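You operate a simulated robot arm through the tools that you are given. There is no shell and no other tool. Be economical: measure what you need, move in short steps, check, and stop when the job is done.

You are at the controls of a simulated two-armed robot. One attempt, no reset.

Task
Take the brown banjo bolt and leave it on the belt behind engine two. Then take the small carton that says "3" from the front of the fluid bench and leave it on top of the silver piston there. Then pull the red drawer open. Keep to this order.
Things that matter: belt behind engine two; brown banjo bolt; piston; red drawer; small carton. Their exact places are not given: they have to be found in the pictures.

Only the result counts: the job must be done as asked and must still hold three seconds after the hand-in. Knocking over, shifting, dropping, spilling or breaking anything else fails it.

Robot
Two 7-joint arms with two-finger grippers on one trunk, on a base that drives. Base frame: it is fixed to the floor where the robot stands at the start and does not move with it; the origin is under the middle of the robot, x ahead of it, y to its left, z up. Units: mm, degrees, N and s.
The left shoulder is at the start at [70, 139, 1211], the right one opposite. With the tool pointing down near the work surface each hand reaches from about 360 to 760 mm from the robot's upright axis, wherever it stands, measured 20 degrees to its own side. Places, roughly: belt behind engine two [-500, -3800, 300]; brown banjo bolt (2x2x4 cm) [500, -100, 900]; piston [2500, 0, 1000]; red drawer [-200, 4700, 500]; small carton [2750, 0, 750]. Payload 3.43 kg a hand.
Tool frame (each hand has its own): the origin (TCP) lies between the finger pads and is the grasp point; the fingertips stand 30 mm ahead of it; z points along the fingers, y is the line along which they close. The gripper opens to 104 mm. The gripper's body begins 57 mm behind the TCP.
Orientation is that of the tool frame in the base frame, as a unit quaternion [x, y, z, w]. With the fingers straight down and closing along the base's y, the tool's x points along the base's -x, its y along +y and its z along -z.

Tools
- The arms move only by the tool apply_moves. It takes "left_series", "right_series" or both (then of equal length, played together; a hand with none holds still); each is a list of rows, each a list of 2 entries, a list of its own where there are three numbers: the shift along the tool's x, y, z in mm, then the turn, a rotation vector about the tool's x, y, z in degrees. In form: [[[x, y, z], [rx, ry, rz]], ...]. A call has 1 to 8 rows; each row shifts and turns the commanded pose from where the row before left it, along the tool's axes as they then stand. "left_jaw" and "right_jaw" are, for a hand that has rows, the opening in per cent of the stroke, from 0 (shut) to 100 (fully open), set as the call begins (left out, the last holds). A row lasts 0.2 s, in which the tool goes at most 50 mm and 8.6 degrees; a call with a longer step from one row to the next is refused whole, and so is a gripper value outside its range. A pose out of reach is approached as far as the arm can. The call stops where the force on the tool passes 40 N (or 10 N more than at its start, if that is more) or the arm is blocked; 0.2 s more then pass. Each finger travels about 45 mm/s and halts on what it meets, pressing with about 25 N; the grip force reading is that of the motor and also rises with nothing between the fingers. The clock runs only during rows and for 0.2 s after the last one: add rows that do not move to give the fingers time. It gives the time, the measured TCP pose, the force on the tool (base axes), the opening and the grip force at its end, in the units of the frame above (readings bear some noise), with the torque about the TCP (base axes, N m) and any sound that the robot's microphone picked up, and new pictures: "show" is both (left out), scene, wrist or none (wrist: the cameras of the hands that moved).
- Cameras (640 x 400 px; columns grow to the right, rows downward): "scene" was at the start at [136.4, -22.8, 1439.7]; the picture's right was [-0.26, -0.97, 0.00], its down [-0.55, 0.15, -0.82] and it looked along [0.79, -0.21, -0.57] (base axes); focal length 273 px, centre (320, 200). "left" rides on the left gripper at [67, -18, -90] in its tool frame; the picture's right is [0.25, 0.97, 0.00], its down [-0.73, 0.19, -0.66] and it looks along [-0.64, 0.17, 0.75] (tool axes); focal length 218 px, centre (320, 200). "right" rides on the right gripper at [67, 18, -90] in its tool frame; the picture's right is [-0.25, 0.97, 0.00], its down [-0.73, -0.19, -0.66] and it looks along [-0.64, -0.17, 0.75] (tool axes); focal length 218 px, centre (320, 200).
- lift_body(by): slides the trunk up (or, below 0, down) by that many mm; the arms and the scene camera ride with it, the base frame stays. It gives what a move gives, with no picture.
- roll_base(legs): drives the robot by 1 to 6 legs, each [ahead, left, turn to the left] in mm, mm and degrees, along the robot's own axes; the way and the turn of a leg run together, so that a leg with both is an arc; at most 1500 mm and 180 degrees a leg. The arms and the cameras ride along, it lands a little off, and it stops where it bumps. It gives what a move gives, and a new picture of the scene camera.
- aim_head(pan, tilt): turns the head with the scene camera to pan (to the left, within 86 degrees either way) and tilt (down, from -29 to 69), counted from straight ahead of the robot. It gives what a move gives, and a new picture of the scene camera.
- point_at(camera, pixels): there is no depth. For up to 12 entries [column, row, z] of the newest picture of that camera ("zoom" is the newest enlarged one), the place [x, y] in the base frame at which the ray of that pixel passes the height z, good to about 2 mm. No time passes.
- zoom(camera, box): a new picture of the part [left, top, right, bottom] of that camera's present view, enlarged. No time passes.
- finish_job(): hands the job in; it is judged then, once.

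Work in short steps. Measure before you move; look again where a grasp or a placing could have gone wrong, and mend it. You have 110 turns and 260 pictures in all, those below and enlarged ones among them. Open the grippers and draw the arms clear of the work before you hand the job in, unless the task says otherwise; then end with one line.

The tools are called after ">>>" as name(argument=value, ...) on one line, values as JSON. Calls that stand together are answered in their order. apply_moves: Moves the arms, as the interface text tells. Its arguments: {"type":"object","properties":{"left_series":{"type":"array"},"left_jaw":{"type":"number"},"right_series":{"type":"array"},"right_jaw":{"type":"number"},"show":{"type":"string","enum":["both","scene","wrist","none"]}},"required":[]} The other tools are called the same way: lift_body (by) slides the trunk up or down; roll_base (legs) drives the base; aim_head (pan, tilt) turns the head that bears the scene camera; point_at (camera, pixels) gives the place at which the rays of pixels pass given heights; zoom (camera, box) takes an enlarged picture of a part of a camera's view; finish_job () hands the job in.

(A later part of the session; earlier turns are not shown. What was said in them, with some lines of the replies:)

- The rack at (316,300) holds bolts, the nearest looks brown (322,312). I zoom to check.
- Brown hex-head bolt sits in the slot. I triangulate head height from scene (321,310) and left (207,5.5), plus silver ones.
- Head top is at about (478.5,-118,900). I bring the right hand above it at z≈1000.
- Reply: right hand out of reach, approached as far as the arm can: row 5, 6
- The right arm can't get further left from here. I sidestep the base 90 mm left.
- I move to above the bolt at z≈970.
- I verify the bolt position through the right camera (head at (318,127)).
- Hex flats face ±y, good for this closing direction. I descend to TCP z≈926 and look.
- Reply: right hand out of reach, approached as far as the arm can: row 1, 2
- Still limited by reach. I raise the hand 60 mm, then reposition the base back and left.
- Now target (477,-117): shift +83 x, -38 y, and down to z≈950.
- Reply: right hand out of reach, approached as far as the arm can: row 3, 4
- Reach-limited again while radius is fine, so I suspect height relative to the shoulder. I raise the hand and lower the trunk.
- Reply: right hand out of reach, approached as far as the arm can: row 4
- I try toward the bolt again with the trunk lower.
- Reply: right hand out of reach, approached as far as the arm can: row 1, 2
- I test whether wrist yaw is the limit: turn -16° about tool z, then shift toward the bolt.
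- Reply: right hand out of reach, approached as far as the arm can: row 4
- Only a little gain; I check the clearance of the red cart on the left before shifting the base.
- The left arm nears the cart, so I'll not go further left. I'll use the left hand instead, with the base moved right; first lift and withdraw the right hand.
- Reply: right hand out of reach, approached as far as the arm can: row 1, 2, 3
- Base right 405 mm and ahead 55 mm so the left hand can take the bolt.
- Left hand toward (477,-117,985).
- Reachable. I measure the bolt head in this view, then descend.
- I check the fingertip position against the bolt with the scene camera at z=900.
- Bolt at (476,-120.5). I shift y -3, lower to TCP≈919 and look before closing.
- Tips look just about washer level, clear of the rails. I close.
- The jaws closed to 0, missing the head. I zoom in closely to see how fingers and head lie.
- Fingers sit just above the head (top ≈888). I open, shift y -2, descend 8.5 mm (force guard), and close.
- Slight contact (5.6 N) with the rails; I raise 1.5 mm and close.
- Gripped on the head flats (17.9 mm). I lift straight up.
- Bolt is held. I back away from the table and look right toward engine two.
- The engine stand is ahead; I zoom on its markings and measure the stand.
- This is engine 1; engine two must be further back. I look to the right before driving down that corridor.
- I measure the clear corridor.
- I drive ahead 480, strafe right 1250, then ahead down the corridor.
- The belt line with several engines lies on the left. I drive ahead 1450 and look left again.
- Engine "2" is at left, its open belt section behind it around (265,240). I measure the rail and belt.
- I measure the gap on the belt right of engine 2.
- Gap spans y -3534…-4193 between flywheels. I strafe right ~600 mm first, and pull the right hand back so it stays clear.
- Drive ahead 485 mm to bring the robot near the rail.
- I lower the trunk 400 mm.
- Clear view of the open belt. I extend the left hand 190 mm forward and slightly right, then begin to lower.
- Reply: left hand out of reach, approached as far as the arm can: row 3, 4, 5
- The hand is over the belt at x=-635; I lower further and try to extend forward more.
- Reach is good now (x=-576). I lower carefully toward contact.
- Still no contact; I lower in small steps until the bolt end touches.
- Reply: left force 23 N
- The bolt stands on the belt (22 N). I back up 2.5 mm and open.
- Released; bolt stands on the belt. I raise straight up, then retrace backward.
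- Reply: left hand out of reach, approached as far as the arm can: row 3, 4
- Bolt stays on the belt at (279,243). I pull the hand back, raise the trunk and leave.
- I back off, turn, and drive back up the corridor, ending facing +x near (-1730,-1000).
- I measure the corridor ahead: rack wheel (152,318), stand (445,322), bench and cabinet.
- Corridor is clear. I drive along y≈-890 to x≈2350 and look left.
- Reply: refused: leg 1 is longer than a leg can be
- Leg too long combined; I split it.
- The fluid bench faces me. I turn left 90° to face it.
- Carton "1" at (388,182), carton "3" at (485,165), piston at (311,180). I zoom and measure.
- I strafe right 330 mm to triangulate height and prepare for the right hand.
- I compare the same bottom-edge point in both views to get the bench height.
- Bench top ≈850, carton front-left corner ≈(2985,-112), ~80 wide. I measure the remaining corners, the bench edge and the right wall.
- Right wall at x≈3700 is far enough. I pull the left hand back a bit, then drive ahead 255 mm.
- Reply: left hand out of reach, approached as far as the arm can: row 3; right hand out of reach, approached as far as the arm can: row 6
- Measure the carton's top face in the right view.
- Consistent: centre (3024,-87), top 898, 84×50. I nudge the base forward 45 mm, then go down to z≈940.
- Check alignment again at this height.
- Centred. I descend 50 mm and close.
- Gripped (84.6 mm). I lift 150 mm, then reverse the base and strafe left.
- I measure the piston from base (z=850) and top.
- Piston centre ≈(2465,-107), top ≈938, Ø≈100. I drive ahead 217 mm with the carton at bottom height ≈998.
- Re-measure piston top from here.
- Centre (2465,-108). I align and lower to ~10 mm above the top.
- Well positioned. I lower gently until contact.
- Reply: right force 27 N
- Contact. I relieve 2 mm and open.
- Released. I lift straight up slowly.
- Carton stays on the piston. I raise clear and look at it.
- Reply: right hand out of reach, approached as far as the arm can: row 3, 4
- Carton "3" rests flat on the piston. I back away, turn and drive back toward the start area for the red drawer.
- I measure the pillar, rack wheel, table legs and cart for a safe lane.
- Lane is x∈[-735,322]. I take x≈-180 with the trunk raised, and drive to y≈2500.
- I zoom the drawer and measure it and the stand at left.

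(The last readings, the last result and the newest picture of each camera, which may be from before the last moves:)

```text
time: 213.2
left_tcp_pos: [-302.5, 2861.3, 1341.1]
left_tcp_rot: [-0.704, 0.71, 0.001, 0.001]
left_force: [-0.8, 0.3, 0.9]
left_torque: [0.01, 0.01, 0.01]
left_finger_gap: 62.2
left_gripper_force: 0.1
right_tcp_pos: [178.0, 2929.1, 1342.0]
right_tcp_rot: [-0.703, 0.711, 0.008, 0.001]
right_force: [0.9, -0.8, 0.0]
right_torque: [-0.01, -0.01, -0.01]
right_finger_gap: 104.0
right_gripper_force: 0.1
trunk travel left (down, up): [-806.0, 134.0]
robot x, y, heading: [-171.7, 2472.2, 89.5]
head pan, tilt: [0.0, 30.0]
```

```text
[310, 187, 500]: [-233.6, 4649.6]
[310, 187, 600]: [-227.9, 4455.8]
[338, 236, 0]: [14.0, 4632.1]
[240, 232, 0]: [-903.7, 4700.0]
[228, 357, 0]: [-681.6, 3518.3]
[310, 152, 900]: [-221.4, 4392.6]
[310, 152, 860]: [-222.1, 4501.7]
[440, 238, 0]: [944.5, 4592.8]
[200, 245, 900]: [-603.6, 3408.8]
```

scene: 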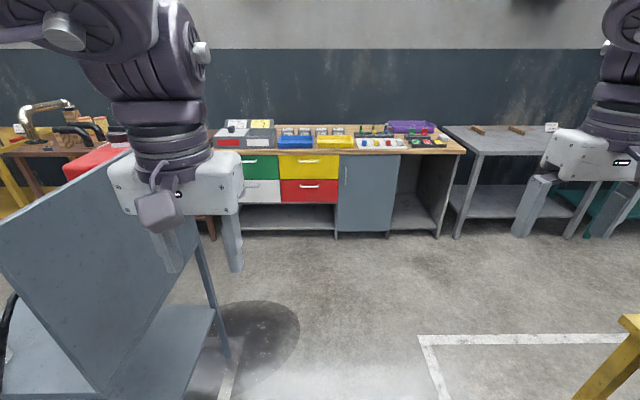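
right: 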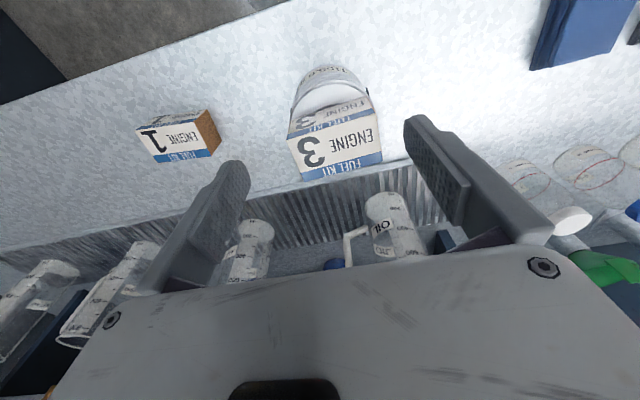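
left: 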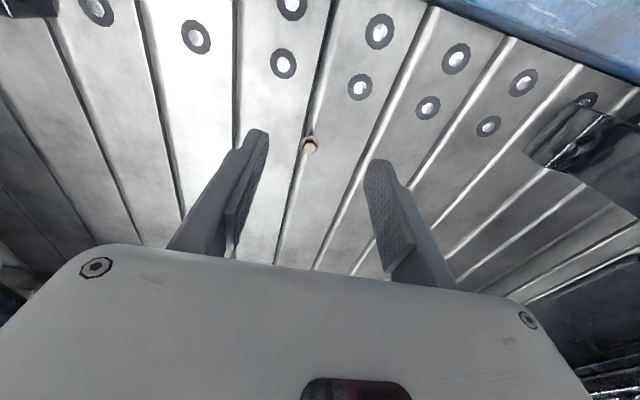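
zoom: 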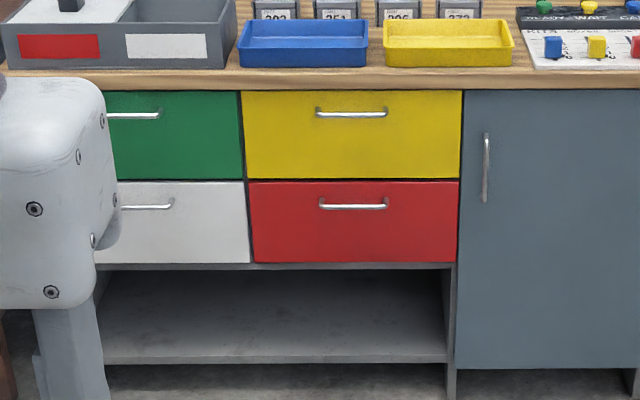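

Cabinet front y≈4640, handle ≈(-232,4610,~510). To avoid the stand at x<-600 I go right, then ahead to y≈3800, then back left.

>>> roll_base(legs=[[0, -230, 0.5], [1250, 0, 0], [0, 180, 0]])

>>> lift_body(by=-450)

>>> aim_head(pan=0, tilt=35)

```text
time: 221.9
left_tcp_pos: [-264.2, 4099.7, 1341.1]
left_tcp_rot: [0.711, -0.704, -0.002, 0.0]
left_force: [-0.5, 0.3, 0.3]
left_torque: [0.03, 0.04, 0.0]
left_finger_gap: 62.4
left_gripper_force: 0.0
right_tcp_pos: [217.1, 4179.7, 1341.3]
right_tcp_rot: [0.711, -0.703, -0.009, 0.0]
right_force: [1.2, 0.1, -0.4]
right_torque: [0.02, 0.04, -0.01]
right_finger_gap: 104.0
right_gripper_force: 0.0
trunk travel left (down, up): [-806.0, 134.0]
robot x, y, heading: [-125.6, 3716.8, 91.1]
head pan, tilt: [0.0, 30.0]
```

scene: 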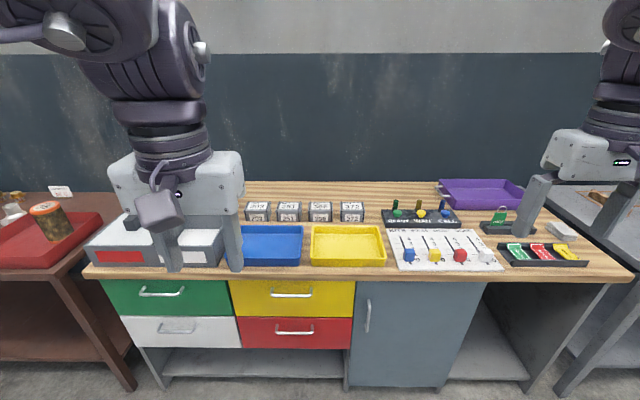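

```text
refused: -450 is not a number from -400 to 400
```

```text
time: 222.5
left_tcp_pos: [-266.2, 4100.7, 1341.0]
left_tcp_rot: [0.711, -0.704, -0.001, 0.0]
left_force: [0.9, 0.0, -0.8]
left_torque: [0.03, 0.01, -0.04]
left_finger_gap: 62.3
left_gripper_force: 0.0
right_tcp_pos: [214.7, 4178.5, 1342.5]
right_tcp_rot: [0.711, -0.704, -0.007, -0.001]
right_force: [0.0, 0.0, 0.7]
right_torque: [-0.01, 0.02, 0.01]
right_finger_gap: 104.1
right_gripper_force: 0.1
trunk travel left (down, up): [-806.0, 134.0]
robot x, y, heading: [-125.3, 3718.0, 90.8]
head pan, tilt: [0.0, 35.0]
```

scene: 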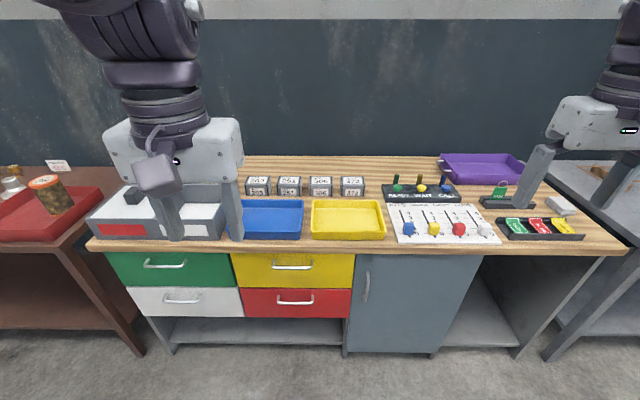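

First view of handle at (295,300). I record its ray, then lower the trunk 400 and view again.

>>> zoom(camera="scene", box=[230, 250, 360, 330])

>>> point_at(camera="scene", pixels=[[295, 301, 480], [295, 301, 520], [295, 301, 560], [295, 267, 650], [295, 267, 700]])

>>> lift_body(by=-400)

>>> aim_head(pan=0, tilt=36)

>>> zoom(camera="scene", box=[230, 180, 360, 270])

```text
4.92 times, centred on (295, 290) of scene
```

zoom: 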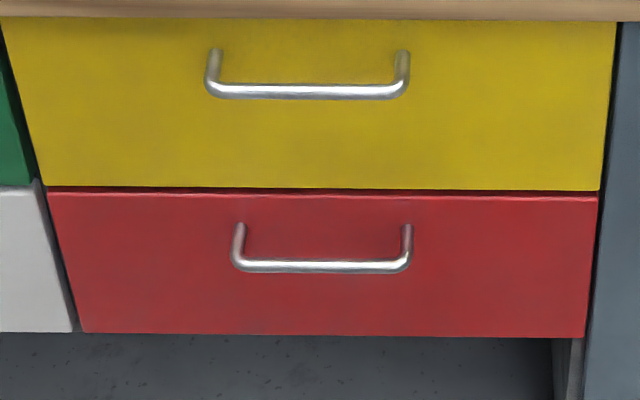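

```text
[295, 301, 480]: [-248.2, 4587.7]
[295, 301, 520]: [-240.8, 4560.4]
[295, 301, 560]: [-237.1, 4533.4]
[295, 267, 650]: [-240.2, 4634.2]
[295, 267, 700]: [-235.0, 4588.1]
```

```text
time: 226.4
left_tcp_pos: [-268.2, 4100.9, 940.4]
left_tcp_rot: [0.711, -0.704, -0.001, -0.001]
left_force: [0.7, -0.5, 0.2]
left_torque: [0.01, 0.01, 0.04]
left_finger_gap: 62.4
left_gripper_force: 0.1
right_tcp_pos: [213.2, 4179.3, 943.0]
right_tcp_rot: [0.711, -0.703, -0.008, -0.001]
right_force: [0.4, 0.4, -0.1]
right_torque: [0.06, -0.01, -0.01]
right_finger_gap: 103.8
right_gripper_force: 0.1
trunk travel left (down, up): [-406.0, 534.0]
robot x, y, heading: [-127.0, 3714.8, 90.8]
head pan, tilt: [0.0, 35.0]
```

```text
time: 227.0
left_tcp_pos: [-267.1, 4100.3, 940.7]
left_tcp_rot: [0.711, -0.704, 0.0, 0.0]
left_force: [-0.4, 0.0, -0.7]
left_torque: [0.0, 0.0, 0.01]
left_finger_gap: 62.7
left_gripper_force: 0.0
right_tcp_pos: [212.0, 4178.7, 941.7]
right_tcp_rot: [0.71, -0.704, -0.007, -0.001]
right_force: [0.2, 0.1, -0.6]
right_torque: [0.06, -0.04, 0.01]
right_finger_gap: 103.8
right_gripper_force: 0.0
trunk travel left (down, up): [-406.0, 534.0]
robot x, y, heading: [-127.3, 3713.9, 90.8]
head pan, tilt: [0.0, 36.0]
```

scene: 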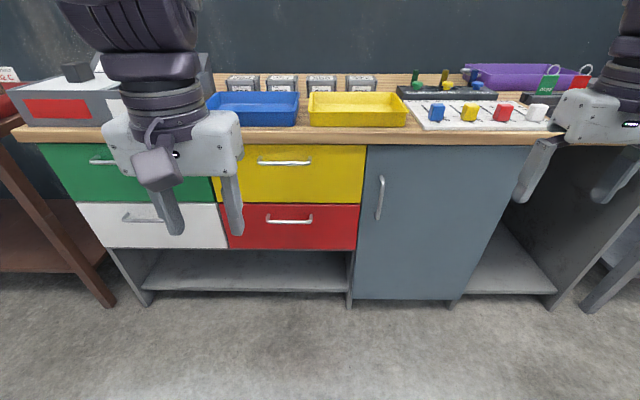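

```text
4.44 times, centred on (295, 225) of scene
```

zoom: 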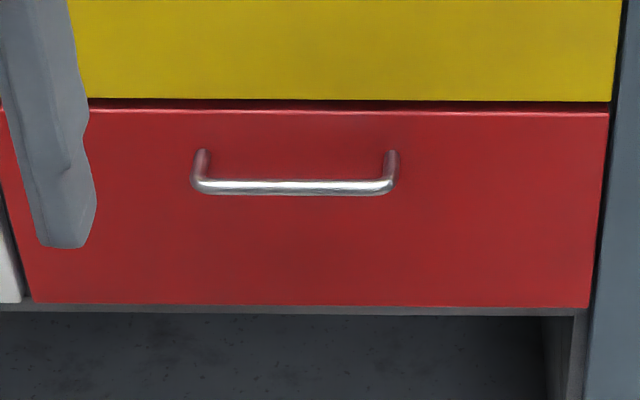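

>>> point_at(camera="zoom", pixels=[[294, 187, 460], [294, 187, 480], [294, 187, 500], [294, 187, 520], [294, 187, 560], [192, 187, 500], [397, 187, 500], [205, 150, 520], [300, 112, 560], [300, 305, 440]])

```text
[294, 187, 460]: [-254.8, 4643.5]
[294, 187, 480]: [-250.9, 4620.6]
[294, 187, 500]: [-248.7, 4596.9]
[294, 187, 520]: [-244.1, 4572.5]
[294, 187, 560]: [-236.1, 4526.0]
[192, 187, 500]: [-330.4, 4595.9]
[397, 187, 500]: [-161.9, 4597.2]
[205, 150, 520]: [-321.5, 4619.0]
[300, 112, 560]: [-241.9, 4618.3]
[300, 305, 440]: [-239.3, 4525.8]
```

Three views agree: handle bar ≈(-235,4517,567), ~150 long. I lower the trunk 250 and extend the left hand 210 mm forward.

>>> lift_body(by=-250)

>>> apply_moves(left_series=[[[-35, 0, 0], [0, 0, 0]], [[-35, 0, 0], [0, 0, 0]], [[-35, 0, 0], [0, 0, 0]], [[-35, 0, 0], [0, 0, 0]], [[-35, 0, 0], [0, 0, 0]], [[-35, 0, 0], [0, 0, 0]], [[0, 0, 0], [0, 0, 0]]], show="none", left_jaw=60)

>>> apply_moves(left_series=[[[0, 0, 0], [-4.9487, -4.9487, 4.9487]], [[0, 0, 0], [-4.9487, -4.9487, 4.9487]], [[0, 0, 0], [-4.9487, -4.9487, 4.9487]], [[0, 0, 0], [-4.9487, -4.9487, 4.9487]], [[0, 0, 0], [-4.9487, -4.9487, 4.9487]], [[0, 0, 0], [-4.9487, -4.9487, 4.9487]], [[0, 0, 0], [-4.9487, -4.9487, 4.9487]], [[0, 0, 0], [0, 0, 0]]])

```text
time: 229.6
left_tcp_pos: [-267.6, 4100.3, 690.2]
left_tcp_rot: [0.711, -0.703, -0.001, -0.001]
left_force: [-0.5, -0.6, -0.3]
left_torque: [0.0, -0.02, -0.01]
left_finger_gap: 62.4
left_gripper_force: 0.1
right_tcp_pos: [211.9, 4179.1, 692.9]
right_tcp_rot: [0.711, -0.704, -0.007, -0.001]
right_force: [0.0, -1.1, 0.0]
right_torque: [-0.03, -0.02, 0.01]
right_finger_gap: 104.1
right_gripper_force: 0.0
trunk travel left (down, up): [-156.0, 784.0]
robot x, y, heading: [-129.9, 3715.0, 90.7]
head pan, tilt: [0.0, 36.0]
```

```text
time: 231.2
left_tcp_pos: [-267.9, 4298.0, 684.7]
left_tcp_rot: [0.71, -0.704, 0.0, -0.001]
left_force: [-1.0, 0.7, 0.3]
left_torque: [0.01, 0.02, -0.02]
left_finger_gap: 62.3
left_gripper_force: 0.1
left hand out of reach, approached as far as the arm can: row 6
right_tcp_pos: [213.4, 4179.1, 692.0]
right_tcp_rot: [0.711, -0.703, -0.007, -0.001]
right_force: [0.9, -0.2, 0.6]
right_torque: [0.04, 0.0, 0.03]
right_finger_gap: 104.4
right_gripper_force: 0.1
trunk travel left (down, up): [-156.0, 784.0]
robot x, y, heading: [-128.5, 3715.1, 90.5]
head pan, tilt: [0.0, 36.0]
```

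```text
time: 233.0
left_tcp_pos: [-268.0, 4298.6, 684.6]
left_tcp_rot: [-0.412, 0.814, 0.41, -0.003]
left_force: [-0.3, -0.1, -0.1]
left_torque: [0.02, 0.02, -0.01]
left_finger_gap: 62.4
left_gripper_force: 0.0
right_tcp_pos: [212.3, 4178.9, 691.8]
right_tcp_rot: [0.711, -0.703, -0.008, -0.001]
right_force: [0.3, -0.2, 0.3]
right_torque: [-0.01, -0.01, -0.01]
right_finger_gap: 104.2
right_gripper_force: 0.1
trunk travel left (down, up): [-156.0, 784.0]
robot x, y, heading: [-126.2, 3715.5, 90.7]
head pan, tilt: [0.0, 36.0]
```

scene: 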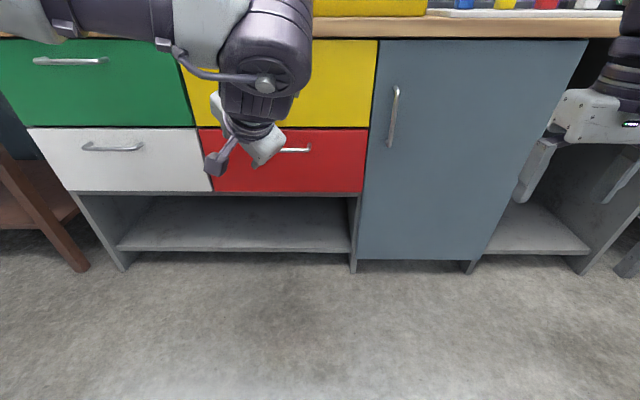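
left: 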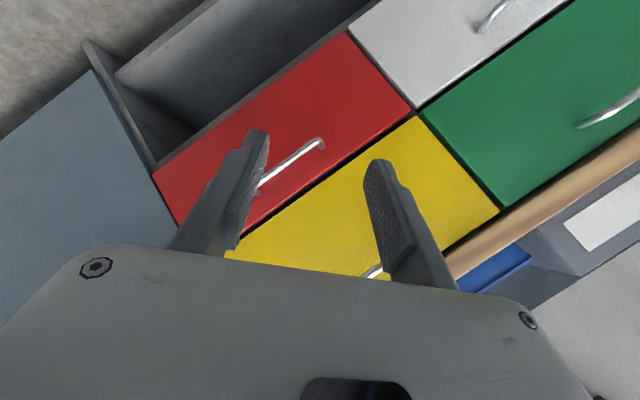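

The rotation works. I complete the other half.

>>> apply_moves(left_series=[[[0, 0, 0], [-4.9487, -4.9487, 4.9487]], [[0, 0, 0], [-4.9487, -4.9487, 4.9487]], [[0, 0, 0], [-4.9487, -4.9487, 4.9487]], [[0, 0, 0], [-4.9487, -4.9487, 4.9487]], [[0, 0, 0], [-4.9487, -4.9487, 4.9487]], [[0, 0, 0], [-4.9487, -4.9487, 4.9487]], [[0, 0, 0], [-4.9487, -4.9487, 4.9487]], [[0, 0, 0], [0, 0, 0]]])

```text
time: 234.8
left_tcp_pos: [-268.7, 4300.2, 686.7]
left_tcp_rot: [-0.002, 0.708, 0.706, -0.003]
left_force: [0.2, -0.6, -1.0]
left_torque: [-0.01, 0.0, 0.0]
left_finger_gap: 62.3
left_gripper_force: 0.0
right_tcp_pos: [213.3, 4178.2, 693.1]
right_tcp_rot: [0.71, -0.704, -0.008, -0.001]
right_force: [-0.2, -0.8, -0.9]
right_torque: [0.0, 0.03, 0.03]
right_finger_gap: 103.9
right_gripper_force: 0.0
trunk travel left (down, up): [-156.0, 784.0]
robot x, y, heading: [-127.1, 3718.5, 90.8]
head pan, tilt: [0.0, 36.0]
```

scene: 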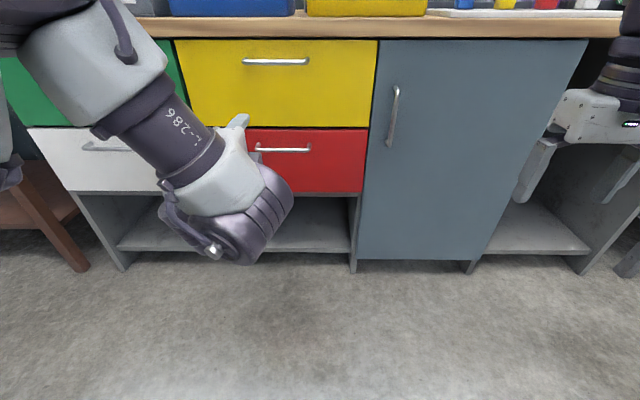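
left: 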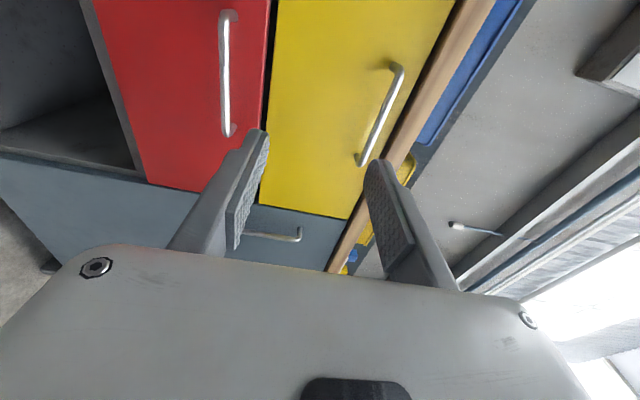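

Hand now points forward with jaws vertical. I lower 118 mm and shift 33 mm to the right.

>>> apply_moves(left_series=[[[-11, -30, 0], [0, 0, 0]], [[-11, -30, 0], [0, 0, 0]], [[-11, -30, 0], [0, 0, 0]], [[0, -28, 0], [0, 0, 0]], [[0, 0, 0], [0, 0, 0]]])

>>> zoom(camera="left", box=[180, 0, 420, 200])

```text
time: 236.0
left_tcp_pos: [-235.6, 4352.7, 613.4]
left_tcp_rot: [-0.002, 0.708, 0.707, -0.002]
left_force: [-0.6, 0.3, 0.3]
left_torque: [-0.01, -0.02, 0.02]
left_finger_gap: 62.3
left_gripper_force: 0.2
left hand out of reach, approached as far as the arm can: row 1, 2, 3, 4
right_tcp_pos: [212.9, 4178.5, 692.3]
right_tcp_rot: [0.711, -0.703, -0.008, -0.002]
right_force: [0.5, 0.3, 0.4]
right_torque: [-0.04, 0.04, 0.0]
right_finger_gap: 103.8
right_gripper_force: 0.0
trunk travel left (down, up): [-156.0, 784.0]
robot x, y, heading: [-128.5, 3714.9, 90.9]
head pan, tilt: [0.0, 36.0]
```

scene: 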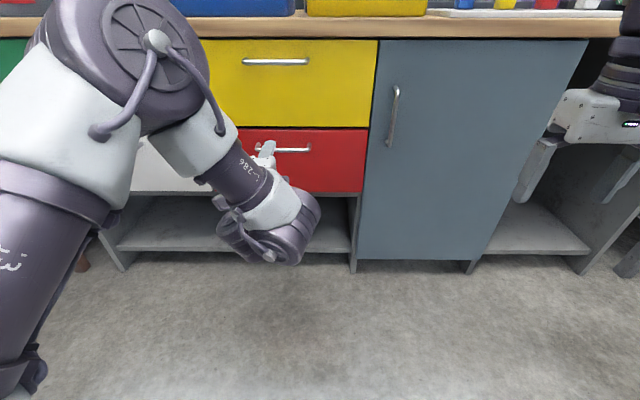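
left: 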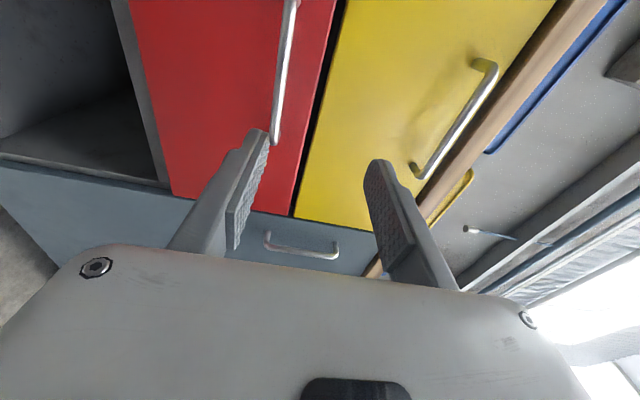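

```text
2.00 times, centred on (300, 100) of left
```

zoom: 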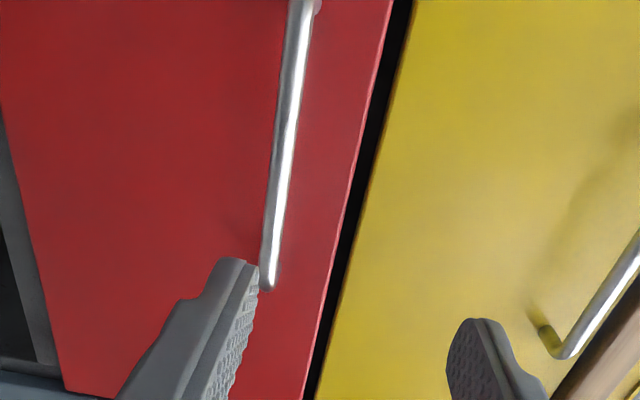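

Bar is at z≈568 per this view too. I lower the trunk 46 mm and drive ahead 95 mm, then check.

>>> lift_body(by=-46)

>>> roll_base(legs=[[95, 0, -0.8]])

>>> zoom(camera="left", box=[0, 0, 640, 400])

```text
time: 236.8
left_tcp_pos: [-237.2, 4351.4, 568.0]
left_tcp_rot: [-0.003, 0.708, 0.706, -0.003]
left_force: [-0.6, 0.5, 0.0]
left_torque: [-0.04, -0.03, 0.04]
left_finger_gap: 62.4
left_gripper_force: 0.1
right_tcp_pos: [212.0, 4178.8, 647.3]
right_tcp_rot: [0.71, -0.704, -0.007, -0.001]
right_force: [-0.8, -1.0, 0.2]
right_torque: [0.0, 0.0, 0.03]
right_finger_gap: 104.1
right_gripper_force: 0.1
trunk travel left (down, up): [-110.0, 830.0]
robot x, y, heading: [-126.4, 3715.1, 90.8]
head pan, tilt: [0.0, 36.0]
```

```text
time: 238.0
left_tcp_pos: [-229.3, 4447.8, 567.2]
left_tcp_rot: [0.002, 0.709, 0.705, 0.002]
left_force: [0.1, -0.7, -0.4]
left_torque: [0.01, -0.02, -0.04]
left_finger_gap: 62.4
left_gripper_force: 0.1
right_tcp_pos: [218.3, 4269.1, 645.4]
right_tcp_rot: [-0.706, 0.708, 0.007, 0.001]
right_force: [0.8, -0.3, -0.3]
right_torque: [-0.01, -0.02, 0.0]
right_finger_gap: 103.9
right_gripper_force: 0.1
trunk travel left (down, up): [-110.0, 830.0]
robot x, y, heading: [-129.3, 3810.7, 90.0]
head pan, tilt: [0.0, 36.0]
```

scene: 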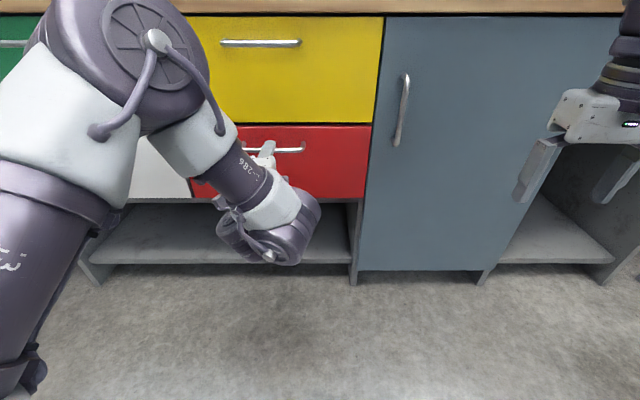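

```text
1.00 times, centred on (320, 200) of left (not enlarged: the box is as wide or as high as the picture)
```

zoom: 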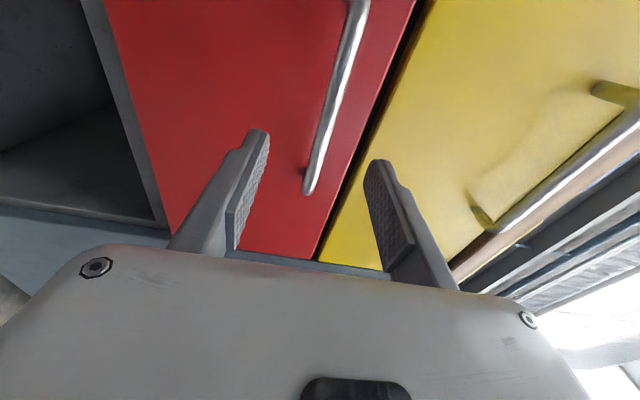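

Bar is centred between the jaws. I drive ahead another 52 mm.

>>> roll_base(legs=[[52, 0, 0]])

>>> zoom(camera="left", box=[0, 0, 640, 400])

>>> zoom(camera="scene", box=[220, 110, 340, 210])

```text
time: 238.9
left_tcp_pos: [-227.5, 4499.9, 567.3]
left_tcp_rot: [0.002, 0.708, 0.706, 0.002]
left_force: [-0.1, -0.4, -0.7]
left_torque: [0.03, -0.01, -0.01]
left_finger_gap: 62.5
left_gripper_force: 0.1
right_tcp_pos: [219.7, 4321.6, 645.3]
right_tcp_rot: [-0.706, 0.709, 0.007, 0.001]
right_force: [0.2, -0.4, -0.1]
right_torque: [-0.02, 0.0, 0.01]
right_finger_gap: 104.1
right_gripper_force: 0.1
trunk travel left (down, up): [-110.0, 830.0]
robot x, y, heading: [-128.2, 3859.7, 89.8]
head pan, tilt: [0.0, 36.0]
```

scene: 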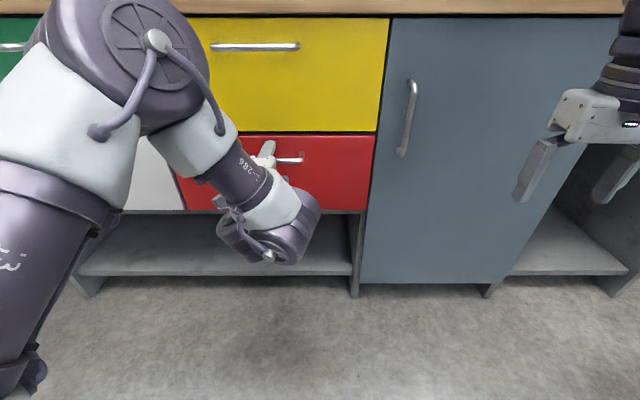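

```text
1.00 times, centred on (320, 200) of left (not enlarged: the box is as wide or as high as the picture)
```

zoom: 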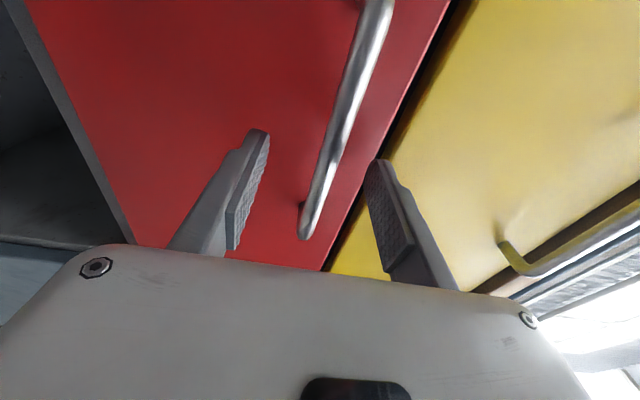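

```text
4.00 times, centred on (280, 160) of scene
```

zoom: 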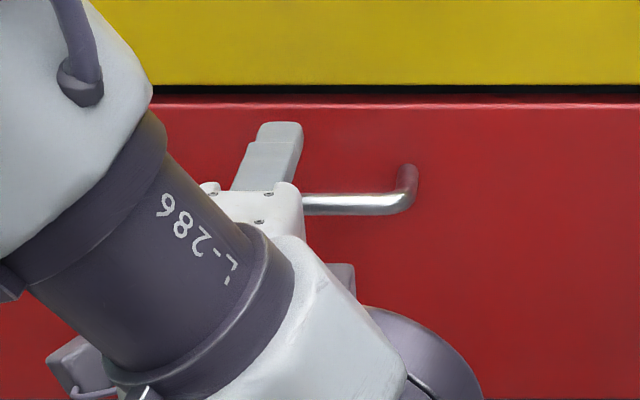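

Jaws straddle the bar (bar ~4 mm high of centre). I shift up 4 mm and close.

>>> apply_moves(left_series=[[[0, 4, 0], [0, 0, 0]], [[0, 0, 0], [0, 0, 0]]], show="none")

>>> apply_moves(left_series=[[[0, 0, 0], [0, 0, 0]], [[0, 0, 0], [0, 0, 0]], [[0, 0, 0], [0, 0, 0]], [[0, 0, 0], [0, 0, 0]], [[0, 0, 0], [0, 0, 0]], [[0, 0, 0], [0, 0, 0]]], left_jaw=0)

```text
time: 239.5
left_tcp_pos: [-229.2, 4499.2, 571.1]
left_tcp_rot: [0.002, 0.707, 0.707, 0.001]
left_force: [-0.3, 1.3, 0.2]
left_torque: [-0.03, -0.01, 0.03]
left_finger_gap: 62.3
left_gripper_force: 0.1
right_tcp_pos: [218.9, 4321.4, 646.8]
right_tcp_rot: [-0.706, 0.708, 0.007, 0.001]
right_force: [-0.1, -0.2, 0.5]
right_torque: [-0.01, -0.01, -0.01]
right_finger_gap: 103.9
right_gripper_force: 0.0
trunk travel left (down, up): [-110.0, 830.0]
robot x, y, heading: [-124.6, 3865.5, 89.9]
head pan, tilt: [0.0, 36.0]
```

```text
time: 240.9
left_tcp_pos: [-229.0, 4499.6, 570.5]
left_tcp_rot: [0.001, 0.709, 0.705, 0.002]
left_force: [0.8, -1.2, -10.3]
left_torque: [-0.16, -0.03, 0.06]
left_finger_gap: 11.4
left_gripper_force: 44.6
right_tcp_pos: [219.2, 4322.9, 645.6]
right_tcp_rot: [-0.706, 0.708, 0.006, 0.001]
right_force: [0.0, 0.6, -0.6]
right_torque: [0.0, -0.02, 0.06]
right_finger_gap: 104.0
right_gripper_force: 0.1
trunk travel left (down, up): [-110.0, 830.0]
robot x, y, heading: [-126.2, 3860.2, 89.9]
head pan, tilt: [0.0, 36.0]
```

scene: 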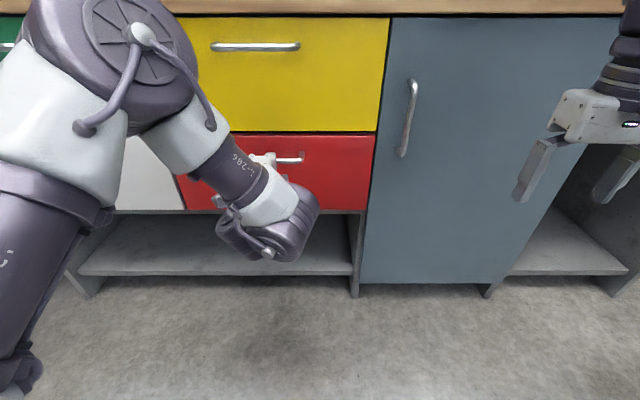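
left: 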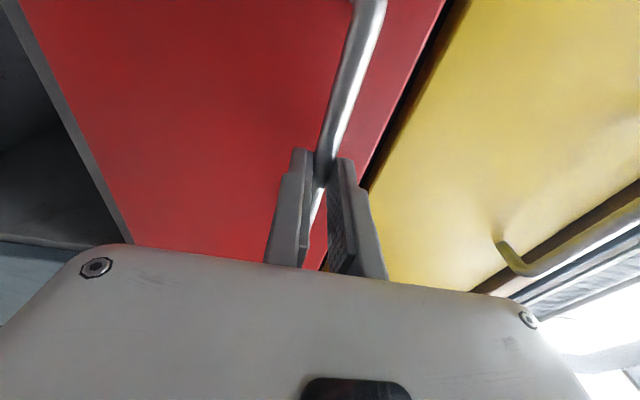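

The bar is gripped (11.4 mm). I pull by reversing the base 150 mm.

>>> roll_base(legs=[[-150, 0, 0]])

```text
time: 242.3
left_tcp_pos: [-228.8, 4350.8, 570.6]
left_tcp_rot: [0.003, 0.709, 0.705, 0.003]
left_force: [2.7, 0.1, -14.1]
left_torque: [-0.22, -0.04, 0.02]
left_finger_gap: 11.5
left_gripper_force: 44.9
right_tcp_pos: [217.7, 4172.4, 645.5]
right_tcp_rot: [0.707, -0.707, -0.007, -0.001]
right_force: [0.0, 0.7, -0.3]
right_torque: [0.03, 0.02, 0.03]
right_finger_gap: 103.9
right_gripper_force: 0.1
trunk travel left (down, up): [-110.0, 830.0]
robot x, y, heading: [-130.8, 3715.5, 90.0]
head pan, tilt: [0.0, 36.0]
```

scene: 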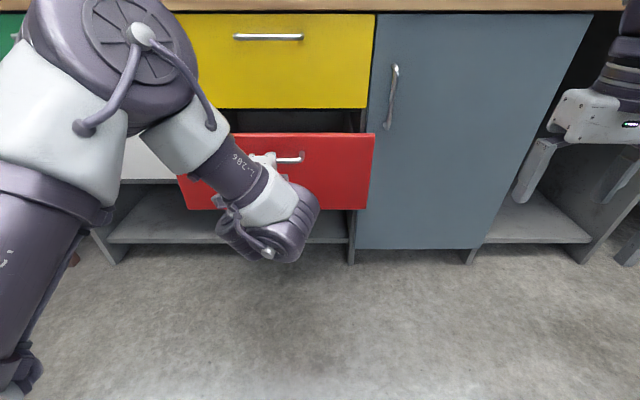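

Drawer is out 150 mm and runs freely. I pull another 80 mm.

>>> roll_base(legs=[[-80, 0, 0]])

```text
time: 243.3
left_tcp_pos: [-229.6, 4270.0, 570.7]
left_tcp_rot: [0.003, 0.709, 0.705, 0.003]
left_force: [-1.7, -0.9, -9.7]
left_torque: [-0.15, -0.06, 0.23]
left_finger_gap: 11.5
left_gripper_force: 45.1
right_tcp_pos: [219.3, 4091.0, 645.5]
right_tcp_rot: [-0.706, 0.709, 0.007, 0.0]
right_force: [0.8, -0.9, -0.8]
right_torque: [0.01, -0.04, 0.03]
right_finger_gap: 103.8
right_gripper_force: 0.0
trunk travel left (down, up): [-110.0, 830.0]
robot x, y, heading: [-125.1, 3634.2, 89.8]
head pan, tilt: [0.0, 36.0]
```

scene: 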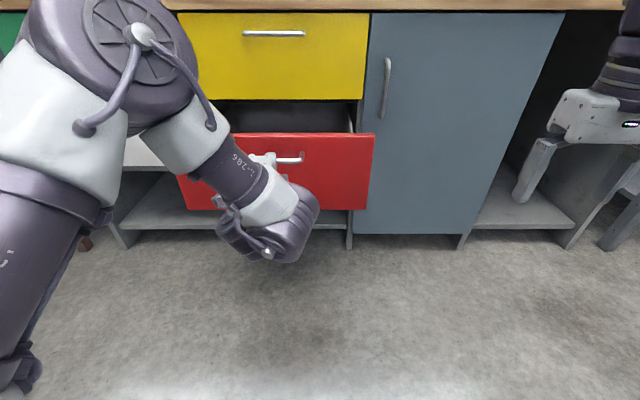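

Still free; one more 60 mm pull.

>>> roll_base(legs=[[-60, 0, 0]])

>>> zoom(camera="left", box=[0, 0, 640, 400])

```text
time: 244.3
left_tcp_pos: [-229.0, 4210.9, 569.5]
left_tcp_rot: [0.003, 0.709, 0.706, 0.002]
left_force: [0.7, -1.2, -5.1]
left_torque: [-0.06, -0.01, 0.1]
left_finger_gap: 11.4
left_gripper_force: 45.0
right_tcp_pos: [219.6, 4031.7, 647.0]
right_tcp_rot: [-0.705, 0.709, 0.007, 0.002]
right_force: [0.0, 0.6, -0.1]
right_torque: [-0.02, 0.01, 0.02]
right_finger_gap: 104.0
right_gripper_force: 0.1
trunk travel left (down, up): [-110.0, 830.0]
robot x, y, heading: [-127.0, 3572.8, 89.7]
head pan, tilt: [0.0, 36.0]
```

scene: 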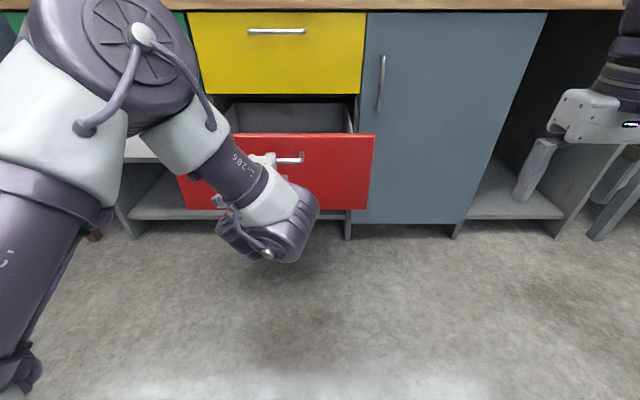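

```text
1.00 times, centred on (320, 200) of left (not enlarged: the box is as wide or as high as the picture)
```

zoom: 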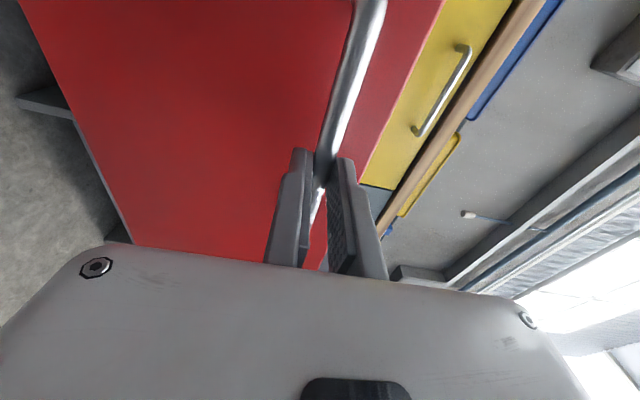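

The drawer is ~290 mm open. I open the jaws and then back straight away.

>>> apply_moves(left_series=[[[0, 0, 0], [0, 0, 0]], [[0, 0, 0], [0, 0, 0]], [[0, 0, 0], [0, 0, 0]], [[0, 0, 0], [0, 0, 0]], [[0, 0, 0], [0, 0, 0]]], left_jaw=60, show="wrist")

>>> roll_base(legs=[[-150, 0, 0]])

```text
time: 245.5
left_tcp_pos: [-228.9, 4209.6, 570.7]
left_tcp_rot: [0.002, 0.709, 0.705, 0.002]
left_force: [1.3, -0.8, -0.4]
left_torque: [-0.01, -0.02, 0.0]
left_finger_gap: 62.2
left_gripper_force: 0.0
right_tcp_pos: [218.1, 4031.8, 645.8]
right_tcp_rot: [-0.706, 0.708, 0.007, 0.001]
right_force: [0.1, 0.2, -1.0]
right_torque: [0.02, 0.01, -0.03]
right_finger_gap: 104.1
right_gripper_force: 0.1
trunk travel left (down, up): [-110.0, 830.0]
robot x, y, heading: [-126.5, 3576.3, 89.7]
head pan, tilt: [0.0, 36.0]
```

left: 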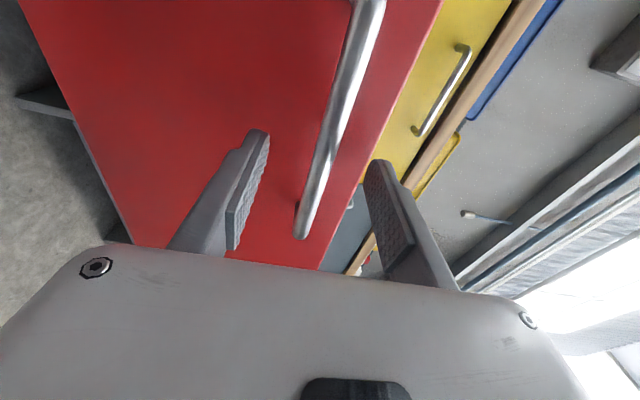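

```text
time: 246.9
left_tcp_pos: [-229.1, 4060.2, 571.7]
left_tcp_rot: [0.001, 0.709, 0.705, 0.002]
left_force: [0.0, 0.2, -0.5]
left_torque: [0.0, 0.01, 0.02]
left_finger_gap: 62.2
left_gripper_force: 0.1
right_tcp_pos: [218.5, 3882.0, 646.0]
right_tcp_rot: [-0.705, 0.709, 0.007, 0.001]
right_force: [0.8, -0.1, 0.0]
right_torque: [0.02, -0.03, 0.04]
right_finger_gap: 104.1
right_gripper_force: 0.1
trunk travel left (down, up): [-110.0, 830.0]
robot x, y, heading: [-130.5, 3424.6, 89.8]
head pan, tilt: [0.0, 36.0]
```

scene: 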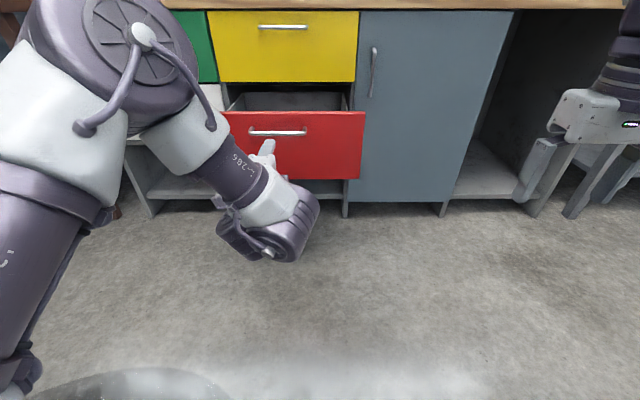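

The red drawer stays open, both grippers are open and clear. I hand in.

>>> finish_job()

```text
The job is handed in.
```

I left the brown bolt standing upright on the belt behind engine two and set carton "3" on top of the silver piston. Then I pulled the red drawer about 290 mm open and handed the job in.
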